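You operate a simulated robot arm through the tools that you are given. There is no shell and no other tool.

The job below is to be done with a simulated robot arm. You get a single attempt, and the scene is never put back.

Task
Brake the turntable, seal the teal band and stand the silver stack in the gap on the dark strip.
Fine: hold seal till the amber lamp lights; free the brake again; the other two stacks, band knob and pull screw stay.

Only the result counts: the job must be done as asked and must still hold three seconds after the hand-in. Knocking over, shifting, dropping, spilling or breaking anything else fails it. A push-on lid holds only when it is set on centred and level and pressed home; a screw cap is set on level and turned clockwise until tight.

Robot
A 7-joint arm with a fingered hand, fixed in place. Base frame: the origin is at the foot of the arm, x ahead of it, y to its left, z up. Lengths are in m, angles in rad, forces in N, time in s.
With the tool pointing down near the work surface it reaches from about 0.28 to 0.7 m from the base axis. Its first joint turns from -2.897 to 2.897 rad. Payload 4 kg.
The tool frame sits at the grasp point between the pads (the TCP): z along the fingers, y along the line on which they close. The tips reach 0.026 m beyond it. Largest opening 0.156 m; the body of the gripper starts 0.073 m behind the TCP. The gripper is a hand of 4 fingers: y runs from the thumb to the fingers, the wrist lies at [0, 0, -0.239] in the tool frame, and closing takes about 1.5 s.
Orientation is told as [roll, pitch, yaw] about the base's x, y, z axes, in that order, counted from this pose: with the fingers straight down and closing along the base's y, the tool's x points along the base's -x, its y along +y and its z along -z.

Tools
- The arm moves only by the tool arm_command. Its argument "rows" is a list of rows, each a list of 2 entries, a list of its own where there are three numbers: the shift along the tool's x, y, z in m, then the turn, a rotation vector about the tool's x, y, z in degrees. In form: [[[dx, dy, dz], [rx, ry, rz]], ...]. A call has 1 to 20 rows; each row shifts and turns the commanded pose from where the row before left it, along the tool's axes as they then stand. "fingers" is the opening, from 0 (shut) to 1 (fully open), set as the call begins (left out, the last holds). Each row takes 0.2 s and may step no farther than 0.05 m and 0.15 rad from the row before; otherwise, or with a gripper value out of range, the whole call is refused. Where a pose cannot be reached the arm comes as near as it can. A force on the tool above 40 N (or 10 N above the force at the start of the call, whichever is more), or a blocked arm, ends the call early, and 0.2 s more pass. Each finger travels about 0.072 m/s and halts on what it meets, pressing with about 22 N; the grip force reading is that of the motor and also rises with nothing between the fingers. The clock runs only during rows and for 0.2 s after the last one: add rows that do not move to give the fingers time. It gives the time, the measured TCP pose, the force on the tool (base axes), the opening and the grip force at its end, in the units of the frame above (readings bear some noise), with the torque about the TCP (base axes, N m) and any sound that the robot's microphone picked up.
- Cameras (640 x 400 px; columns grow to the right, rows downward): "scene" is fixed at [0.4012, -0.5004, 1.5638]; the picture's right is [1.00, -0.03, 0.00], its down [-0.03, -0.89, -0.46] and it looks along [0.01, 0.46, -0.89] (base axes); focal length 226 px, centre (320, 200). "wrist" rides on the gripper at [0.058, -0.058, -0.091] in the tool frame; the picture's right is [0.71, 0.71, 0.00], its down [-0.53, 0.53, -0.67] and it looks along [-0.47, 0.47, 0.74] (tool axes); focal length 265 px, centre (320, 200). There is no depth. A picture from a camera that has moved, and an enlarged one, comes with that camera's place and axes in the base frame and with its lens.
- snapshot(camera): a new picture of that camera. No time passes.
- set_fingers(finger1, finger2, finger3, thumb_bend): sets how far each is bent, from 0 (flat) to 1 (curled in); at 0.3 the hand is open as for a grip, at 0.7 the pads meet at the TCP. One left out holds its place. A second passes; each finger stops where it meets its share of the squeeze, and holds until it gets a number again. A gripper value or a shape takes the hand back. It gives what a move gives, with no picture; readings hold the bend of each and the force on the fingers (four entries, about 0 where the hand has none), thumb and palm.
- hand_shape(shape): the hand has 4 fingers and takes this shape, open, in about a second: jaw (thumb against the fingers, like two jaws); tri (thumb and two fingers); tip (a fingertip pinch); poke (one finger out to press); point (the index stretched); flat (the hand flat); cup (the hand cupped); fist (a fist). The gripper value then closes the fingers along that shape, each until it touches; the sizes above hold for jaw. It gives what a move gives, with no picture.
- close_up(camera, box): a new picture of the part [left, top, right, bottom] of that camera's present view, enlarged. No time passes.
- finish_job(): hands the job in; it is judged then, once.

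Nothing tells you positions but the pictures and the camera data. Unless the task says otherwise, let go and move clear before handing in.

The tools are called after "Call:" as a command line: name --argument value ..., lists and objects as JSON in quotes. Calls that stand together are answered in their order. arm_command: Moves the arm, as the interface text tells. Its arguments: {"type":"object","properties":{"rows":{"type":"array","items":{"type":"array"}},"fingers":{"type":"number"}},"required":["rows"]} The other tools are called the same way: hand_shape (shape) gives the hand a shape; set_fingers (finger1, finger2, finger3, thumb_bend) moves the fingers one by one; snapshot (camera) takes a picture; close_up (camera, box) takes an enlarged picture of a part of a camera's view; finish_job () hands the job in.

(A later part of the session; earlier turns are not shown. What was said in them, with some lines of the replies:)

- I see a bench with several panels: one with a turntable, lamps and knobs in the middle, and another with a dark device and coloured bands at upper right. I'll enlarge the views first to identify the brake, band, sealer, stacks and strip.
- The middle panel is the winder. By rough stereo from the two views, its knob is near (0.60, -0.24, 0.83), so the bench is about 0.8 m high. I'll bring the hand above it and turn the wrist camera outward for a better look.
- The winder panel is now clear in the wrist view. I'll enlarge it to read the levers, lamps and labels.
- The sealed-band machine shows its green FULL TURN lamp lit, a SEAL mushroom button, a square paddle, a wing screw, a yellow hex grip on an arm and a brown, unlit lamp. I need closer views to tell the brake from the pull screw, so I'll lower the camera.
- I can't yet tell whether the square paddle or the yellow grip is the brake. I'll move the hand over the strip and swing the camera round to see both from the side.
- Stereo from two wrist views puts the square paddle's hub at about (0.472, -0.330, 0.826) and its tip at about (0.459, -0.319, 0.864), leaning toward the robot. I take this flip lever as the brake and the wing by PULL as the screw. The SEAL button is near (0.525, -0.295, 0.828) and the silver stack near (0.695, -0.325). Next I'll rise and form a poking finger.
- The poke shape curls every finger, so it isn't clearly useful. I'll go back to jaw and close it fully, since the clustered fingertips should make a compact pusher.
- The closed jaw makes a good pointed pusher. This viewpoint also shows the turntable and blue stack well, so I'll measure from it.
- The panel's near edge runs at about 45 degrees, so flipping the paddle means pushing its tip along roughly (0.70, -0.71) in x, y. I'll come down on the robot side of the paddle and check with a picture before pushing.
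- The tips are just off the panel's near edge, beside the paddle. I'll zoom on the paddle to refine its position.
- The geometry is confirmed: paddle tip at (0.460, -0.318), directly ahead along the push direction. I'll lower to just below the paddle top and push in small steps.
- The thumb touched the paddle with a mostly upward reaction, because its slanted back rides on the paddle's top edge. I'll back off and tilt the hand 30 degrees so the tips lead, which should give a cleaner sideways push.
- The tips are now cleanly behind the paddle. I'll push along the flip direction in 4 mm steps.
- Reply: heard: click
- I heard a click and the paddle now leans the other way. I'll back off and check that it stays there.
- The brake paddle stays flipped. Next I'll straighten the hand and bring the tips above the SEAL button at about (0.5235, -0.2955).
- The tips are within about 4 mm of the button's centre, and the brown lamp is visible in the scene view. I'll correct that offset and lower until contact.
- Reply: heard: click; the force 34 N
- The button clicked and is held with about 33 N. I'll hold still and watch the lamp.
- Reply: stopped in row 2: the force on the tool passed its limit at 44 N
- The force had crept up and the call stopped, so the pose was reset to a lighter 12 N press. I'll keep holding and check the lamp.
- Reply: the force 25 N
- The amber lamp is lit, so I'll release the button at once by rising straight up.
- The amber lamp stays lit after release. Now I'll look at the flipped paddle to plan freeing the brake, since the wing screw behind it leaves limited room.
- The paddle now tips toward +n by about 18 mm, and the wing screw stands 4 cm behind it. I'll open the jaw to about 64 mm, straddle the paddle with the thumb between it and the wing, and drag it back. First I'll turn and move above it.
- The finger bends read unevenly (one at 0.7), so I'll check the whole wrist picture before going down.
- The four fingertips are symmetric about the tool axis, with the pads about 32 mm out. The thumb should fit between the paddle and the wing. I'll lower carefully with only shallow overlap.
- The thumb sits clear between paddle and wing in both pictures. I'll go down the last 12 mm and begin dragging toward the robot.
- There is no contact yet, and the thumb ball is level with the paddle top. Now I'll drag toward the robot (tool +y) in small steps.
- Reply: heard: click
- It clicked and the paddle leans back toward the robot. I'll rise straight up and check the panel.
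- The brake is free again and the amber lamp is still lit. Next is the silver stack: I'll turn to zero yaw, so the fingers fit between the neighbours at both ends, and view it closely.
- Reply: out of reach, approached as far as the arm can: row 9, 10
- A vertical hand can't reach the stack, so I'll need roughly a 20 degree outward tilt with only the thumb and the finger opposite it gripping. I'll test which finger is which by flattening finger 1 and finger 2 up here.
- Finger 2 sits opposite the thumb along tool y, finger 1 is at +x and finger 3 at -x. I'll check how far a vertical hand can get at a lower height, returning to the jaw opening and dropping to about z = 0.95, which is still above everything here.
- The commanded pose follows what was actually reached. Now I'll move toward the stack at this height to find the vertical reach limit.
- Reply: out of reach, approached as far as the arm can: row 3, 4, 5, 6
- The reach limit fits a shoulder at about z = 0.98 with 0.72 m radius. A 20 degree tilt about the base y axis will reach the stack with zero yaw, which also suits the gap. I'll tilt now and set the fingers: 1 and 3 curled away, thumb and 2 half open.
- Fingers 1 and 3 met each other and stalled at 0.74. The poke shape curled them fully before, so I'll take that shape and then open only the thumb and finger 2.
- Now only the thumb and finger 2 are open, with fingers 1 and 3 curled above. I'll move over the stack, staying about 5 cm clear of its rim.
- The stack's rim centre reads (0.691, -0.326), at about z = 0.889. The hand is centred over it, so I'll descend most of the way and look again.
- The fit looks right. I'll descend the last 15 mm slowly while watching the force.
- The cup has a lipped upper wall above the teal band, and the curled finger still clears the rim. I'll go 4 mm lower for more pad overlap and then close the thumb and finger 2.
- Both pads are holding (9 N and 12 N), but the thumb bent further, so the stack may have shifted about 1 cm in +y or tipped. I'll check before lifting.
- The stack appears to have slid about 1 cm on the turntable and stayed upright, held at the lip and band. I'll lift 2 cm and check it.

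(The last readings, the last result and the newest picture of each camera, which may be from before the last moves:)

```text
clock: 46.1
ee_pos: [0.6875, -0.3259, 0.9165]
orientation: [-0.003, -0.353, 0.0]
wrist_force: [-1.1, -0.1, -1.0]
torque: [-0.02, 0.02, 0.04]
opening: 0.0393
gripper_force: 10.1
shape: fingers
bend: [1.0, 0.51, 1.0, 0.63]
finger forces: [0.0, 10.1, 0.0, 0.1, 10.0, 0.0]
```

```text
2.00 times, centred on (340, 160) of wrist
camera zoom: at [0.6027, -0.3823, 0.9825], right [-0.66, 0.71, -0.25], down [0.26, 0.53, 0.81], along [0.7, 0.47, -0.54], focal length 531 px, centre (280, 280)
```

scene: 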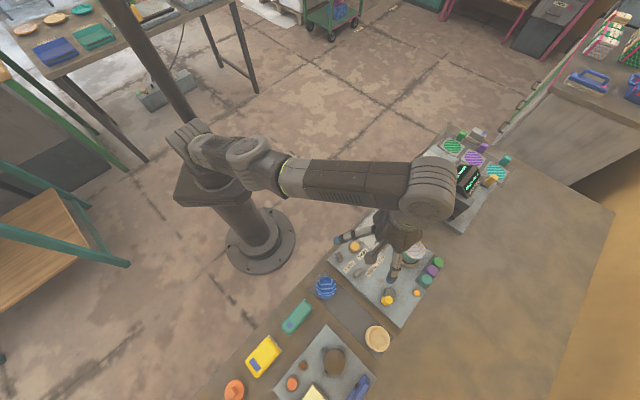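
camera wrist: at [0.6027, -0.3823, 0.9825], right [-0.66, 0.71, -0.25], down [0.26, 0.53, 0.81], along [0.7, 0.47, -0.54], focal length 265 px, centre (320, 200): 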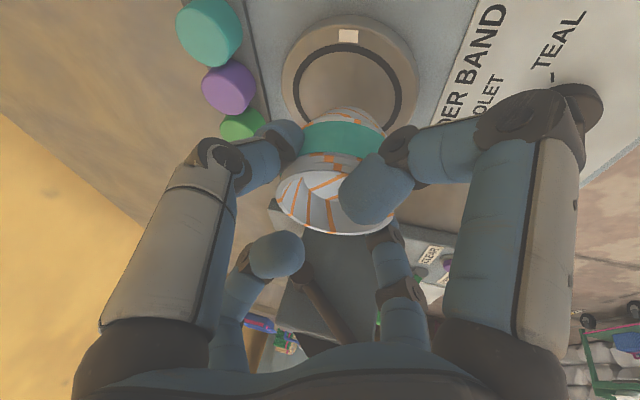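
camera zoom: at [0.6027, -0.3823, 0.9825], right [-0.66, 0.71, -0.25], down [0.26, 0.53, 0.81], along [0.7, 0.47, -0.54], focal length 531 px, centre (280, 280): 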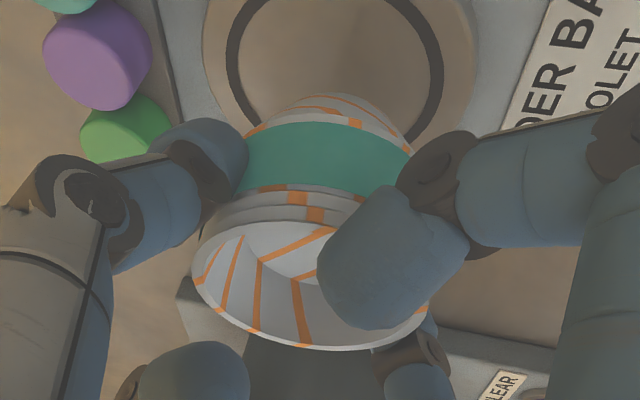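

The stack is held and level, with both pads at about 10 N. Strip height comes out near 0.802, the blue rim 0.871 at (0.422, -0.426), and the beige rim 0.835 at (0.558, -0.558). I'll carry it higher and inward, clear of the crank, to above the gap centre near (0.489, -0.491).

Call:
arm_command --rows '[[[0.0034, 0, -0.0199], [0, 0, 0]], [[0.0034, 0, -0.0199], [0, 0, 0]], [[0.0173, 0, -0.0206], [0, 0, 0]], [[0.0173, 0, -0.0206], [0, 0, 0]], [[0.0173, 0, -0.0206], [0, 0, 0]], [[0.0135, -0.02175, -0.005], [0, 0, 0]], [[0.0135, -0.02175, -0.005], [0, 0, 0]], [[0.0135, -0.02175, -0.005], [0, 0, 0]], [[0.0135, -0.02175, -0.005], [0, 0, 0]], [[0.0135, -0.02175, -0.005], [0, 0, 0]], [[0.0135, -0.02175, -0.005], [0, 0, 0]], [[0.0135, -0.02175, -0.005], [0, 0, 0]], [[0.0135, -0.02175, -0.005], [0, 0, 0]], [[0, 0, 0], [0, 0, 0]]]'

Call:
snapshot --camera "wrist"

Call:
snapshot --camera "scene"

Call:
close_up --camera "scene" --box '[290, 240, 450, 360]'

```text
clock: 49.1
ee_pos: [0.4792, -0.4987, 0.9927]
orientation: [-0.003, -0.353, 0.0]
wrist_force: [0.0, 0.0, -1.6]
torque: [0.01, 0.0, -0.04]
opening: 0.039
gripper_force: 10.0
shape: fingers
bend: [1.0, 0.51, 1.0, 0.63]
finger forces: [0.1, 10.0, 0.1, 0.0, 10.0, 0.0]
```

```text
taken
camera wrist: at [0.3955, -0.5563, 1.0589], right [-0.66, 0.71, -0.25], down [0.26, 0.53, 0.81], along [0.7, 0.47, -0.54], focal length 265 px, centre (320, 200)
```

wrist: 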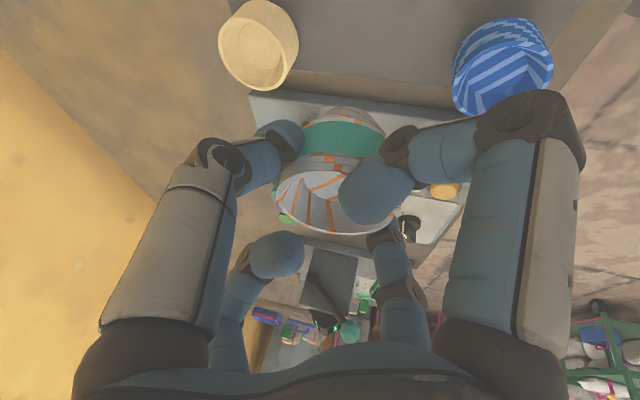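

```text
taken
```

scene: 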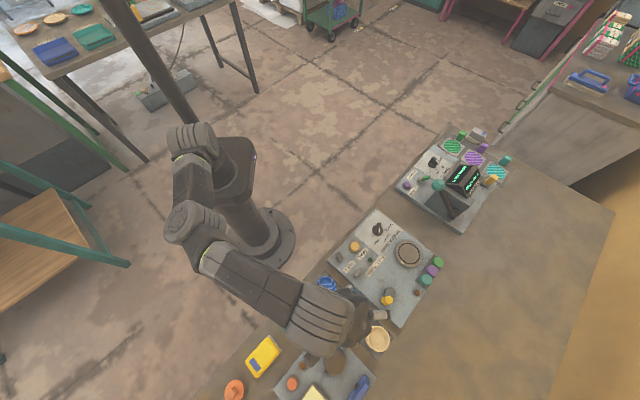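

```text
3.33 times, centred on (370, 300) of scene
camera zoom: at [0.4012, -0.5004, 1.5638], right [1.0, -0.03, 0.0], down [-0.03, -0.89, -0.46], along [0.01, 0.46, -0.89], focal length 755 px, centre (153, -133)
```

zoom: 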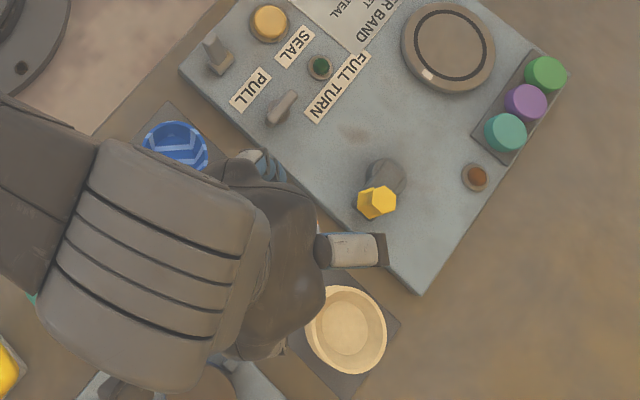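

The stack is above the gap. The lamps went dark once it left the turntable, which makes sense. I'll zoom to measure the stack and both neighbours from here.

Call:
close_up --camera "wrist" --box '[200, 0, 360, 100]'

Call:
close_up --camera "wrist" --box '[420, 0, 580, 120]'

Call:
close_up --camera "wrist" --box '[250, 90, 430, 240]'

```text
4.00 times, centred on (280, 50) of wrist
camera zoom: at [0.3955, -0.5563, 1.0589], right [-0.66, 0.71, -0.25], down [0.26, 0.53, 0.81], along [0.7, 0.47, -0.54], focal length 1062 px, centre (480, 800)
```

zoom: 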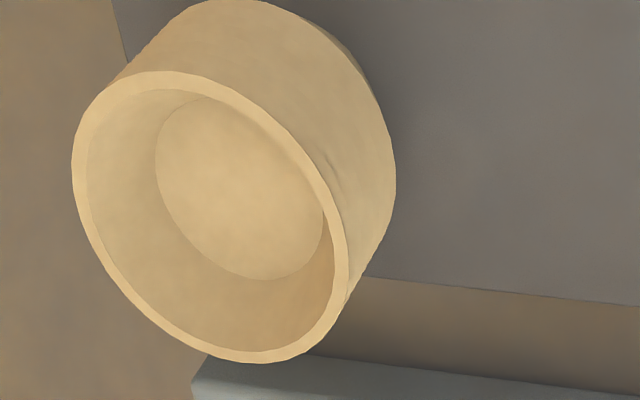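

```text
3.33 times, centred on (500, 60) of wrist
camera zoom: at [0.3955, -0.5563, 1.0589], right [-0.66, 0.71, -0.25], down [0.26, 0.53, 0.81], along [0.7, 0.47, -0.54], focal length 885 px, centre (-280, 667)
```

zoom: 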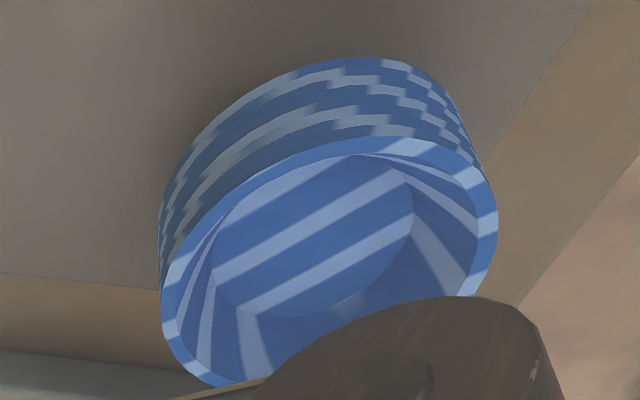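

```text
2.67 times, centred on (340, 165) of wrist
camera zoom: at [0.3955, -0.5563, 1.0589], right [-0.66, 0.71, -0.25], down [0.26, 0.53, 0.81], along [0.7, 0.47, -0.54], focal length 708 px, centre (267, 293)
```

zoom: 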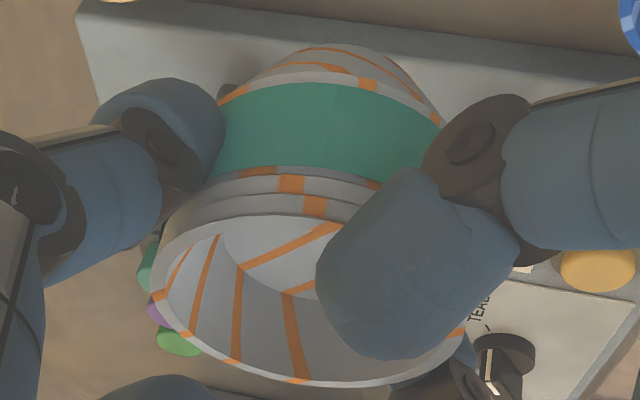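

By triangulation the midpoint between blue and beige is about (0.488, -0.492), and the held stack's rim centre sits about (+0.006, +0.013) from the TCP. To check for tilt, I'll take the same crop as on the turntable for comparison.

Call:
close_up --camera "wrist" --box '[260, 30, 420, 230]'

```text
2.00 times, centred on (340, 130) of wrist
camera zoom: at [0.3955, -0.5563, 1.0589], right [-0.66, 0.71, -0.25], down [0.26, 0.53, 0.81], along [0.7, 0.47, -0.54], focal length 531 px, centre (280, 340)
```

zoom: 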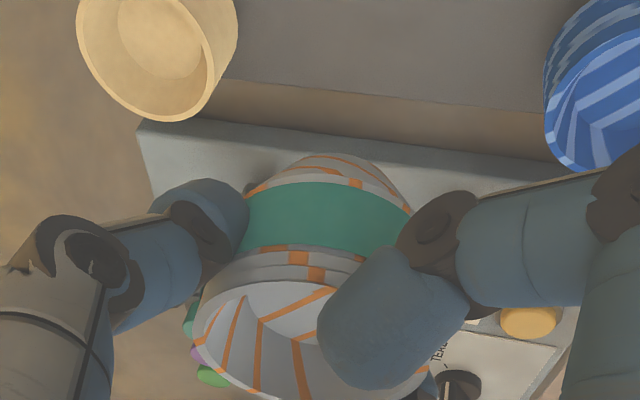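

The stack hangs nearly as it stood, so it is close to level. I'll nudge it to the gap centre and lower in stages.

Call:
arm_command --rows '[[[-0.0019, -0.006, 0.0007], [0, 0, 0]], [[0.0086, 0, 0.0235], [0, 0, 0]], [[0.0086, 0, 0.0235], [0, 0, 0]], [[0.0086, 0, 0.0235], [0, 0, 0]], [[0, 0, 0], [0, 0, 0]]]'

Call:
snapshot --camera "wrist"

Call:
close_up --camera "scene" --box '[290, 260, 410, 360]'

```text
clock: 50.3
ee_pos: [0.4858, -0.5068, 0.9173]
orientation: [-0.004, -0.351, 0.0]
wrist_force: [0.1, -1.4, -0.4]
torque: [-0.01, 0.03, -0.01]
opening: 0.0389
gripper_force: 10.1
shape: fingers
bend: [1.0, 0.51, 1.0, 0.63]
finger forces: [0.1, 9.9, 0.0, 0.0, 9.9, 0.0]
```

```text
taken
camera wrist: at [0.4005, -0.5629, 0.9829], right [-0.66, 0.71, -0.25], down [0.26, 0.53, 0.81], along [0.7, 0.47, -0.54], focal length 265 px, centre (320, 200)
```

wrist: 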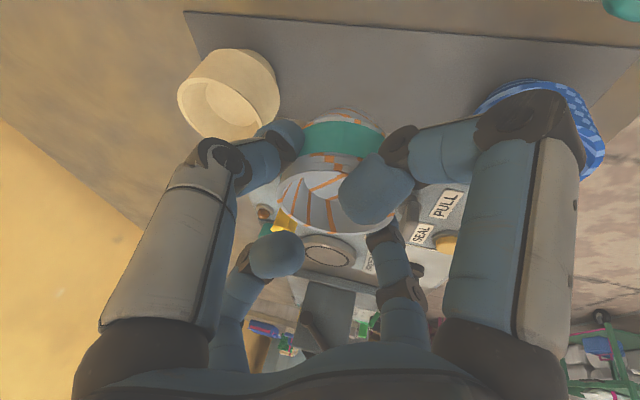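

```text
4.00 times, centred on (350, 310) of scene
camera zoom: at [0.4012, -0.5004, 1.5638], right [1.0, -0.03, 0.0], down [-0.03, -0.89, -0.46], along [0.01, 0.46, -0.89], focal length 906 px, centre (200, -240)
```

zoom: 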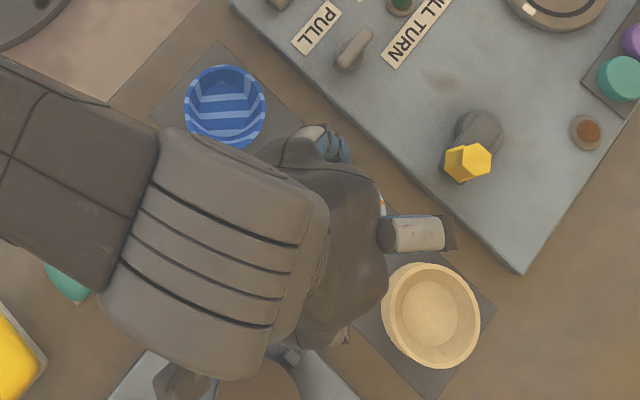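

Alignment is good, with the stack centre about (0.492, -0.492). I'll shift 5 mm in -x and keep lowering, then use fine steps to feel for contact.

Call:
arm_command --rows '[[[0.0047, 0.001, -0.0017], [0, 0, 0]], [[0.006, 0, 0.0164], [0, 0, 0]], [[0.006, 0, 0.0164], [0, 0, 0]], [[0, 0, 0], [0, 0, 0]]]'

Call:
snapshot --camera "wrist"

Call:
close_up --camera "wrist" --box '[180, 20, 460, 240]'

Call:
close_up --camera "scene" --box '[310, 260, 400, 330]'

```text
clock: 51.3
ee_pos: [0.4802, -0.5051, 0.8808]
orientation: [-0.002, -0.352, 0.001]
wrist_force: [0.6, 0.6, -2.1]
torque: [-0.02, 0.0, 0.02]
opening: 0.0389
gripper_force: 9.8
shape: fingers
bend: [1.0, 0.51, 1.0, 0.63]
finger forces: [0.0, 10.1, 0.0, 0.0, 10.0, 0.1]
```

```text
taken
camera wrist: at [0.3956, -0.5618, 0.9477], right [-0.66, 0.71, -0.25], down [0.26, 0.53, 0.81], along [0.7, 0.47, -0.54], focal length 265 px, centre (320, 200)
```

wrist: 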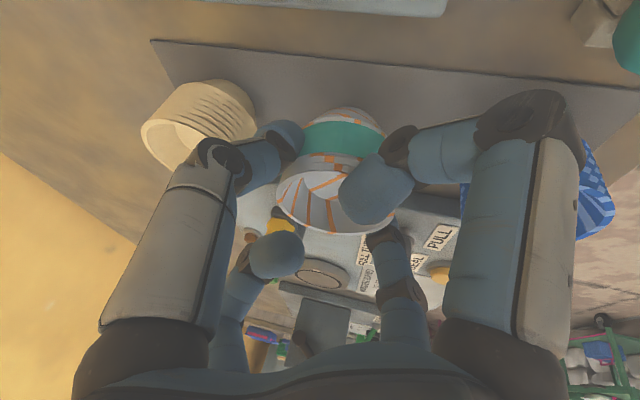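

```text
1.82 times, centred on (320, 130) of wrist
camera zoom: at [0.3956, -0.5618, 0.9477], right [-0.66, 0.71, -0.25], down [0.26, 0.53, 0.81], along [0.7, 0.47, -0.54], focal length 483 px, centre (320, 327)
```

zoom: 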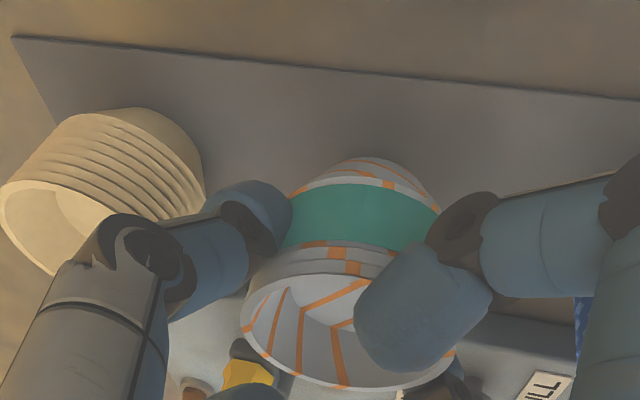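

```text
5.71 times, centred on (355, 295) of scene
camera zoom: at [0.4012, -0.5004, 1.5638], right [1.0, -0.03, 0.0], down [-0.03, -0.89, -0.46], along [0.01, 0.46, -0.89], focal length 1294 px, centre (120, -343)
```

zoom: 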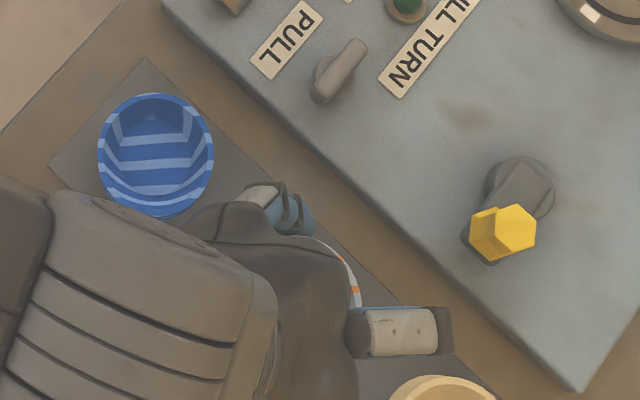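

The stack is about 12 mm above the strip by my estimate. I'll lower in 2 mm steps, checking force.

Call:
arm_command --rows '[[[0.0007, 0, 0.0019], [0, 0, 0]], [[0.0007, 0, 0.0019], [0, 0, 0]], [[0.0007, 0, 0.0019], [0, 0, 0]], [[0.0007, 0, 0.0019], [0, 0, 0]]]'

```text
clock: 52.3
ee_pos: [0.479, -0.5042, 0.8728]
orientation: [0.0, -0.353, 0.0]
wrist_force: [0.3, 0.5, -1.4]
torque: [0.01, 0.02, 0.01]
opening: 0.0388
gripper_force: 9.6
shape: fingers
bend: [1.0, 0.51, 1.0, 0.63]
finger forces: [0.0, 9.9, 0.0, 0.0, 9.9, 0.1]
```

Call:
arm_command --rows '[[[0.0007, 0, 0.0019], [0, 0, 0]], [[0.0004, 0, 0.00094], [0, 0, 0]]]'

Call:
close_up --camera "wrist" --box '[180, 20, 460, 240]'

```text
clock: 52.9
ee_pos: [0.478, -0.5059, 0.871]
orientation: [-0.002, -0.352, 0.0]
wrist_force: [0.1, 0.2, -1.1]
torque: [-0.01, 0.0, -0.02]
opening: 0.0388
gripper_force: 10.4
shape: fingers
bend: [1.0, 0.51, 1.0, 0.63]
finger forces: [0.0, 10.0, 0.1, 0.1, 9.9, 0.1]
```

```text
1.82 times, centred on (320, 130) of wrist
camera zoom: at [0.3947, -0.5617, 0.9375], right [-0.66, 0.71, -0.25], down [0.26, 0.53, 0.81], along [0.7, 0.47, -0.54], focal length 483 px, centre (320, 327)
```

zoom: 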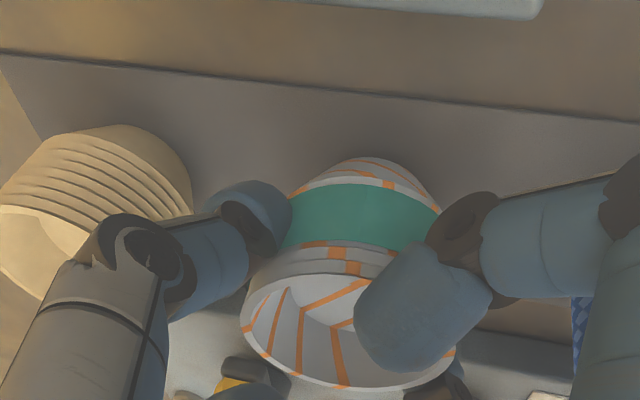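

There's no contact yet, so I'll continue 1 mm at a time.

Call:
arm_command --rows '[[[0.00035, 0, 0.00094], [0, 0, 0]], [[0.00035, 0, 0.00094], [0, 0, 0]], [[0.00035, 0, 0.00094], [0, 0, 0]]]'

```text
clock: 53.7
ee_pos: [0.4787, -0.5043, 0.8683]
orientation: [-0.001, -0.352, -0.001]
wrist_force: [-0.4, -0.8, -1.5]
torque: [-0.04, 0.01, -0.04]
opening: 0.0388
gripper_force: 9.6
shape: fingers
bend: [1.0, 0.51, 1.0, 0.63]
finger forces: [0.0, 10.1, 0.0, 0.0, 10.0, 0.0]
```

Call:
arm_command --rows '[[[0.00035, 0, 0.00094], [0, 0, 0]], [[0.00035, 0, 0.00094], [0, 0, 0]]]'

Call:
close_up --camera "scene" --box '[330, 280, 400, 330]'

```text
clock: 54.3
ee_pos: [0.4796, -0.5058, 0.8667]
orientation: [-0.004, -0.352, 0.0]
wrist_force: [0.4, 1.0, -1.4]
torque: [-0.04, 0.0, 0.02]
opening: 0.0391
gripper_force: 9.7
shape: fingers
bend: [1.0, 0.51, 1.0, 0.63]
finger forces: [0.0, 10.0, 0.0, 0.0, 9.9, 0.1]
```

```text
8.00 times, centred on (365, 305) of scene
camera zoom: at [0.4012, -0.5004, 1.5638], right [1.0, -0.03, 0.0], down [-0.03, -0.89, -0.46], along [0.01, 0.46, -0.89], focal length 1812 px, centre (-40, -640)
```

zoom: 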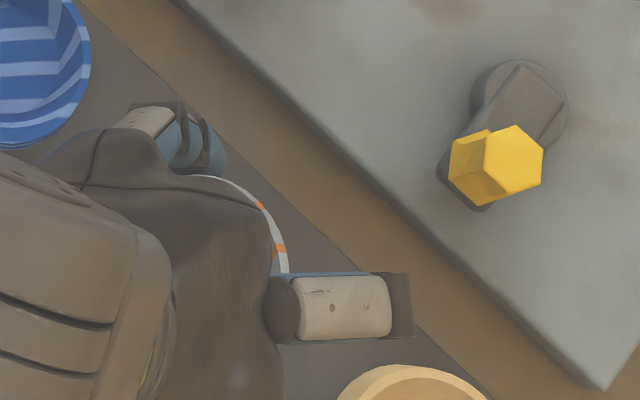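

The force still shows only the stack's weight (about -1.4 N). I'll keep lowering in 1 mm steps.

Call:
arm_command --rows '[[[0.00035, 0, 0.00094], [0, 0, 0]], [[0.00035, 0, 0.00094], [0, 0, 0]]]'

Call:
arm_command --rows '[[[0.00035, 0, 0.00094], [0, 0, 0]], [[0, 0, 0], [0, 0, 0]]]'

Call:
arm_command --rows '[[[0.00035, 0, 0.00094], [0, 0, 0]], [[0, 0, 0], [0, 0, 0]]]'

Call:
close_up --camera "wrist" --box '[180, 20, 460, 240]'

```text
clock: 54.9
ee_pos: [0.4793, -0.5064, 0.8648]
orientation: [-0.001, -0.352, -0.001]
wrist_force: [0.0, -0.1, -1.9]
torque: [0.01, 0.02, -0.01]
opening: 0.039
gripper_force: 9.8
shape: fingers
bend: [1.0, 0.51, 1.0, 0.63]
finger forces: [0.1, 10.1, 0.0, 0.0, 9.9, 0.1]
```

```text
clock: 55.5
ee_pos: [0.4787, -0.5051, 0.8642]
orientation: [-0.004, -0.352, 0.001]
wrist_force: [-0.5, 0.5, -0.1]
torque: [0.01, 0.02, 0.01]
opening: 0.0389
gripper_force: 9.4
shape: fingers
bend: [1.0, 0.51, 1.0, 0.63]
finger forces: [0.0, 9.8, 0.0, 0.0, 10.1, 0.0]
```

```text
clock: 56.1
ee_pos: [0.4784, -0.5039, 0.8618]
orientation: [-0.001, -0.353, 0.001]
wrist_force: [0.0, -1.2, 2.5]
torque: [0.06, -0.02, 0.03]
opening: 0.0389
gripper_force: 10.3
shape: fingers
bend: [1.0, 0.51, 1.0, 0.63]
finger forces: [0.0, 9.7, 0.0, 0.1, 10.6, 0.0]
```

```text
1.82 times, centred on (320, 130) of wrist
camera zoom: at [0.3946, -0.5619, 0.9293], right [-0.66, 0.71, -0.25], down [0.26, 0.53, 0.81], along [0.7, 0.47, -0.54], focal length 483 px, centre (320, 327)
```

zoom: 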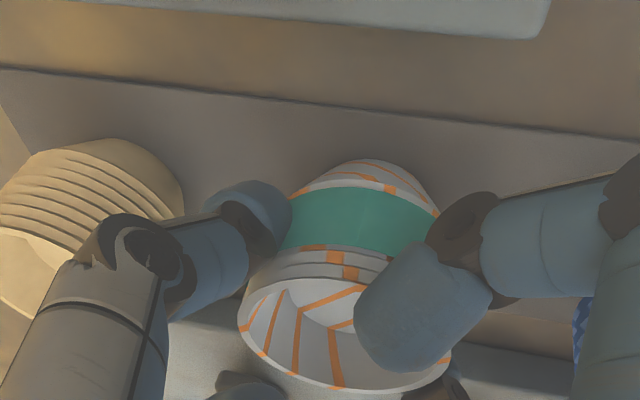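

Contact: the force went from -1.4 N to +2.5 N, so the base is touching. I'll seat it 1 mm more and look before letting go.

Call:
arm_command --rows '[[[0.00035, 0, 0.00094], [0, 0, 0]], [[0, 0, 0], [0, 0, 0]]]'

Call:
snapshot --camera "wrist"

Call:
close_up --camera "wrist" --box '[180, 20, 460, 240]'

```text
clock: 56.7
ee_pos: [0.4795, -0.5053, 0.8617]
orientation: [-0.003, -0.354, 0.0]
wrist_force: [0.5, -2.0, 6.3]
torque: [0.15, -0.05, 0.04]
opening: 0.0388
gripper_force: 10.1
shape: fingers
bend: [1.0, 0.51, 1.0, 0.64]
finger forces: [0.0, 9.6, 0.0, 0.0, 11.2, 0.1]
```

```text
taken
camera wrist: at [0.3946, -0.5621, 0.9284], right [-0.66, 0.71, -0.25], down [0.26, 0.53, 0.81], along [0.7, 0.47, -0.54], focal length 265 px, centre (320, 200)
```

wrist: 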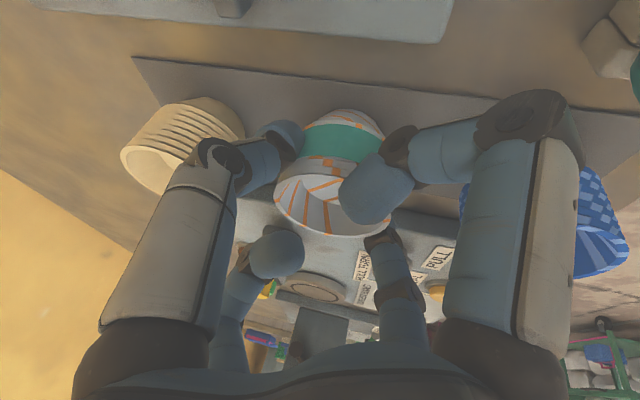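

```text
1.82 times, centred on (320, 130) of wrist
camera zoom: at [0.3946, -0.5621, 0.9284], right [-0.66, 0.71, -0.25], down [0.26, 0.53, 0.81], along [0.7, 0.47, -0.54], focal length 483 px, centre (320, 327)
```

zoom: 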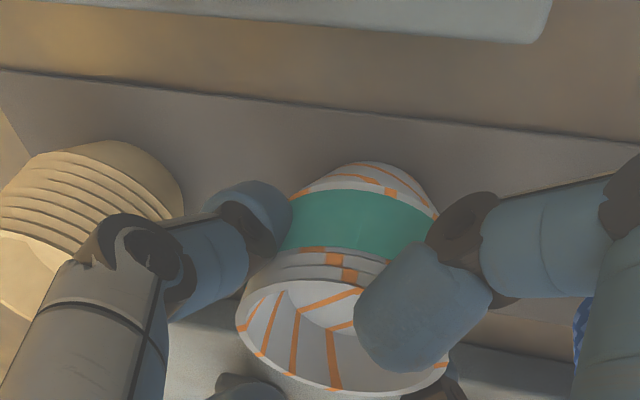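

It's seated with a light 6 N load. I'll open the thumb and finger 2 together by a moderate amount.

Call:
set_fingers --finger2 0.43 --thumb_bend 0.5

Call:
snapshot --camera "wrist"

Call:
close_up --camera "wrist" --box '[180, 20, 460, 240]'

```text
clock: 57.7
ee_pos: [0.4797, -0.5056, 0.8607]
orientation: [-0.003, -0.353, 0.002]
wrist_force: [0.1, -1.0, 0.0]
torque: [0.0, -0.02, 0.01]
opening: 0.0547
gripper_force: 0.2
shape: fingers
bend: [1.0, 0.43, 1.0, 0.5]
finger forces: [0.0, 0.1, 0.0, 0.0, 0.0, 0.1]
```

```text
taken
camera wrist: at [0.3946, -0.5621, 0.9279], right [-0.66, 0.71, -0.25], down [0.26, 0.53, 0.81], along [0.7, 0.47, -0.54], focal length 265 px, centre (320, 200)
```

wrist: 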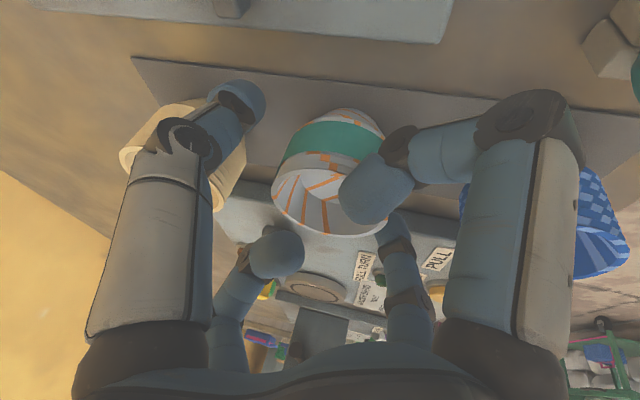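

```text
1.82 times, centred on (320, 130) of wrist
camera zoom: at [0.3946, -0.5621, 0.9279], right [-0.66, 0.71, -0.25], down [0.26, 0.53, 0.81], along [0.7, 0.47, -0.54], focal length 483 px, centre (320, 327)
```

zoom: 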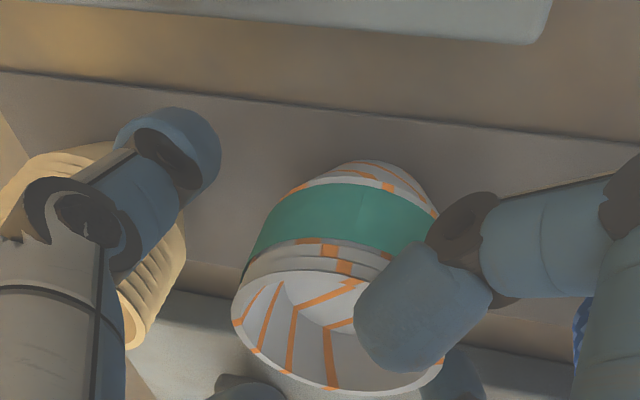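

Forces are zero and the stack stands on its own. I'll rise straight up slowly.

Call:
arm_command --rows '[[[-0.0017, 0, -0.0047], [0, 0, 0]], [[-0.0034, 0, -0.0094], [0, 0, 0]], [[-0.0069, 0, -0.0188], [0, 0, 0]], [[-0.0086, 0, -0.0235], [0, 0, 0]], [[-0.0138, 0, -0.0376], [0, 0, 0]]]'

Call:
snapshot --camera "wrist"

Call:
snapshot --camera "scene"

```text
clock: 58.9
ee_pos: [0.4779, -0.5082, 0.9619]
orientation: [-0.004, -0.353, 0.0]
wrist_force: [-0.7, -0.3, -0.4]
torque: [-0.01, 0.01, 0.0]
opening: 0.0548
gripper_force: 0.1
shape: fingers
bend: [1.0, 0.43, 1.0, 0.5]
finger forces: [0.1, 0.0, 0.1, 0.0, 0.0, 0.1]
```

```text
taken
camera wrist: at [0.3943, -0.5637, 1.0277], right [-0.66, 0.71, -0.25], down [0.26, 0.53, 0.81], along [0.7, 0.47, -0.54], focal length 265 px, centre (320, 200)
```

wrist: 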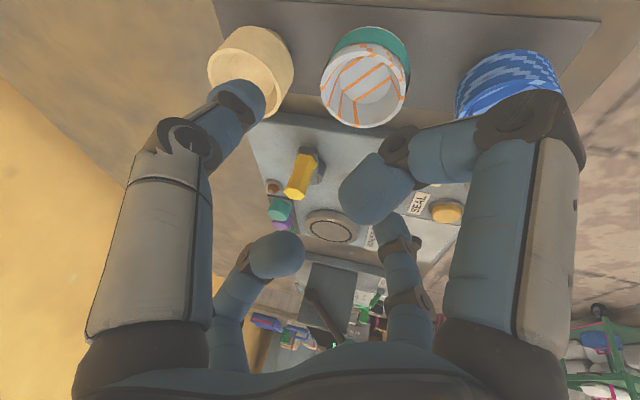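

```text
taken
```

scene: 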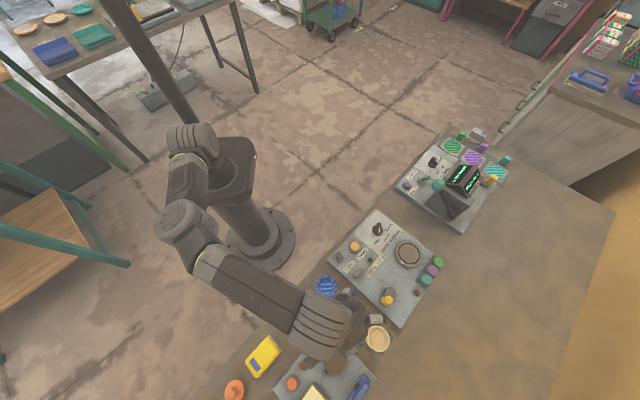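

The silver stack stands in the gap between beige and blue. I'll move the arm away to check the whole scene.

Call:
arm_command --rows '[[[-0.0173, 0, -0.0469], [0, 0, 0]], [[0.018, 0, -0.04], [0, 0, 0]], [[0.018, 0, -0.04], [0, 0, 0]], [[0.018, 0, -0.04], [0, 0, 0]], [[0.01, 0.045, 0], [0, 0, 0]], [[0.01, 0.045, 0], [0, 0, 0]], [[0, 0.048, 0], [0, 0, 0]], [[0, 0.048, 0], [0, 0, 0]], [[0, 0.048, 0], [0, 0, 0]]]'

Call:
snapshot --camera "scene"

Call:
close_up --camera "scene" --box '[310, 260, 410, 360]'

Call:
close_up --camera "scene" --box '[320, 200, 480, 300]'

```text
clock: 60.9
ee_pos: [0.3688, -0.2688, 1.0976]
orientation: [-0.003, -0.352, -0.002]
wrist_force: [0.4, -0.4, -0.5]
torque: [-0.01, 0.0, 0.0]
opening: 0.0548
gripper_force: 0.1
shape: fingers
bend: [1.0, 0.43, 1.0, 0.5]
finger forces: [0.0, 0.0, 0.0, 0.1, 0.0, 0.0]
```

```text
taken
```

scene: 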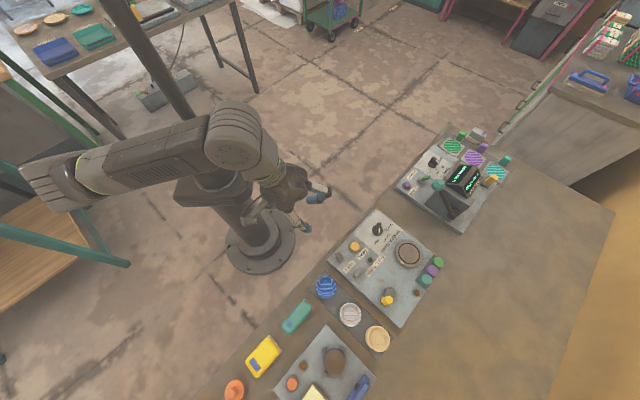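

```text
4.00 times, centred on (360, 310) of scene
camera zoom: at [0.4012, -0.5004, 1.5638], right [1.0, -0.03, 0.0], down [-0.03, -0.89, -0.46], along [0.01, 0.46, -0.89], focal length 906 px, centre (160, -240)
```

zoom: 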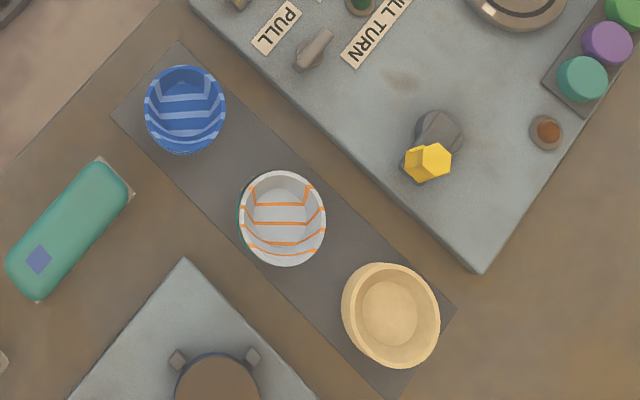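

```text
4.00 times, centred on (400, 250) of scene
camera zoom: at [0.4012, -0.5004, 1.5638], right [1.0, -0.03, 0.0], down [-0.03, -0.89, -0.46], along [0.01, 0.46, -0.89], focal length 906 px, centre (0, 0)
```

zoom: 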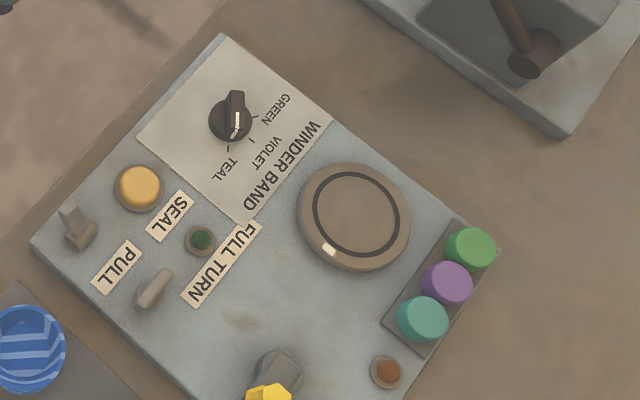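

The silver stack, with its teal band, stands upright on the dark strip between the blue and beige stacks. The brake paddle is back in its starting position, and the band knob, pull screw, crank and other stacks haven't moved. The arm is clear, so I'm handing in.

Call:
finish_job

```text
The job is handed in.
```

The job is handed in, but I haven't seen the verdict. At my last check, the silver stack with its teal band stood upright on the dark strip, between the blue and beige stacks.

- **Brake:** I flipped the lever on, hearing it click, and back off after sealing with a second click. It ended leaning the way it started.
- **Seal:** I held SEAL until the amber lamp lit, then let go. My first press was too hard and tripped the force limit partway, so the rest of the hold was lighter. The lamp stayed lit after I let go. Both lamps were dark after I took the stack off the turntable.
- **Placement:** The stack slid about 1 cm on the turntable as the fingers closed, but it stayed upright. It ended about 6 mm off the line between the other two stacks, within the strip.
- **Left alone:** The other two stacks, the band knob and the pull screw looked unchanged in the final pictures.

The lever I used as the brake has no label. I judged it was the brake from its shape and position, and sealing worked with it flipped on.
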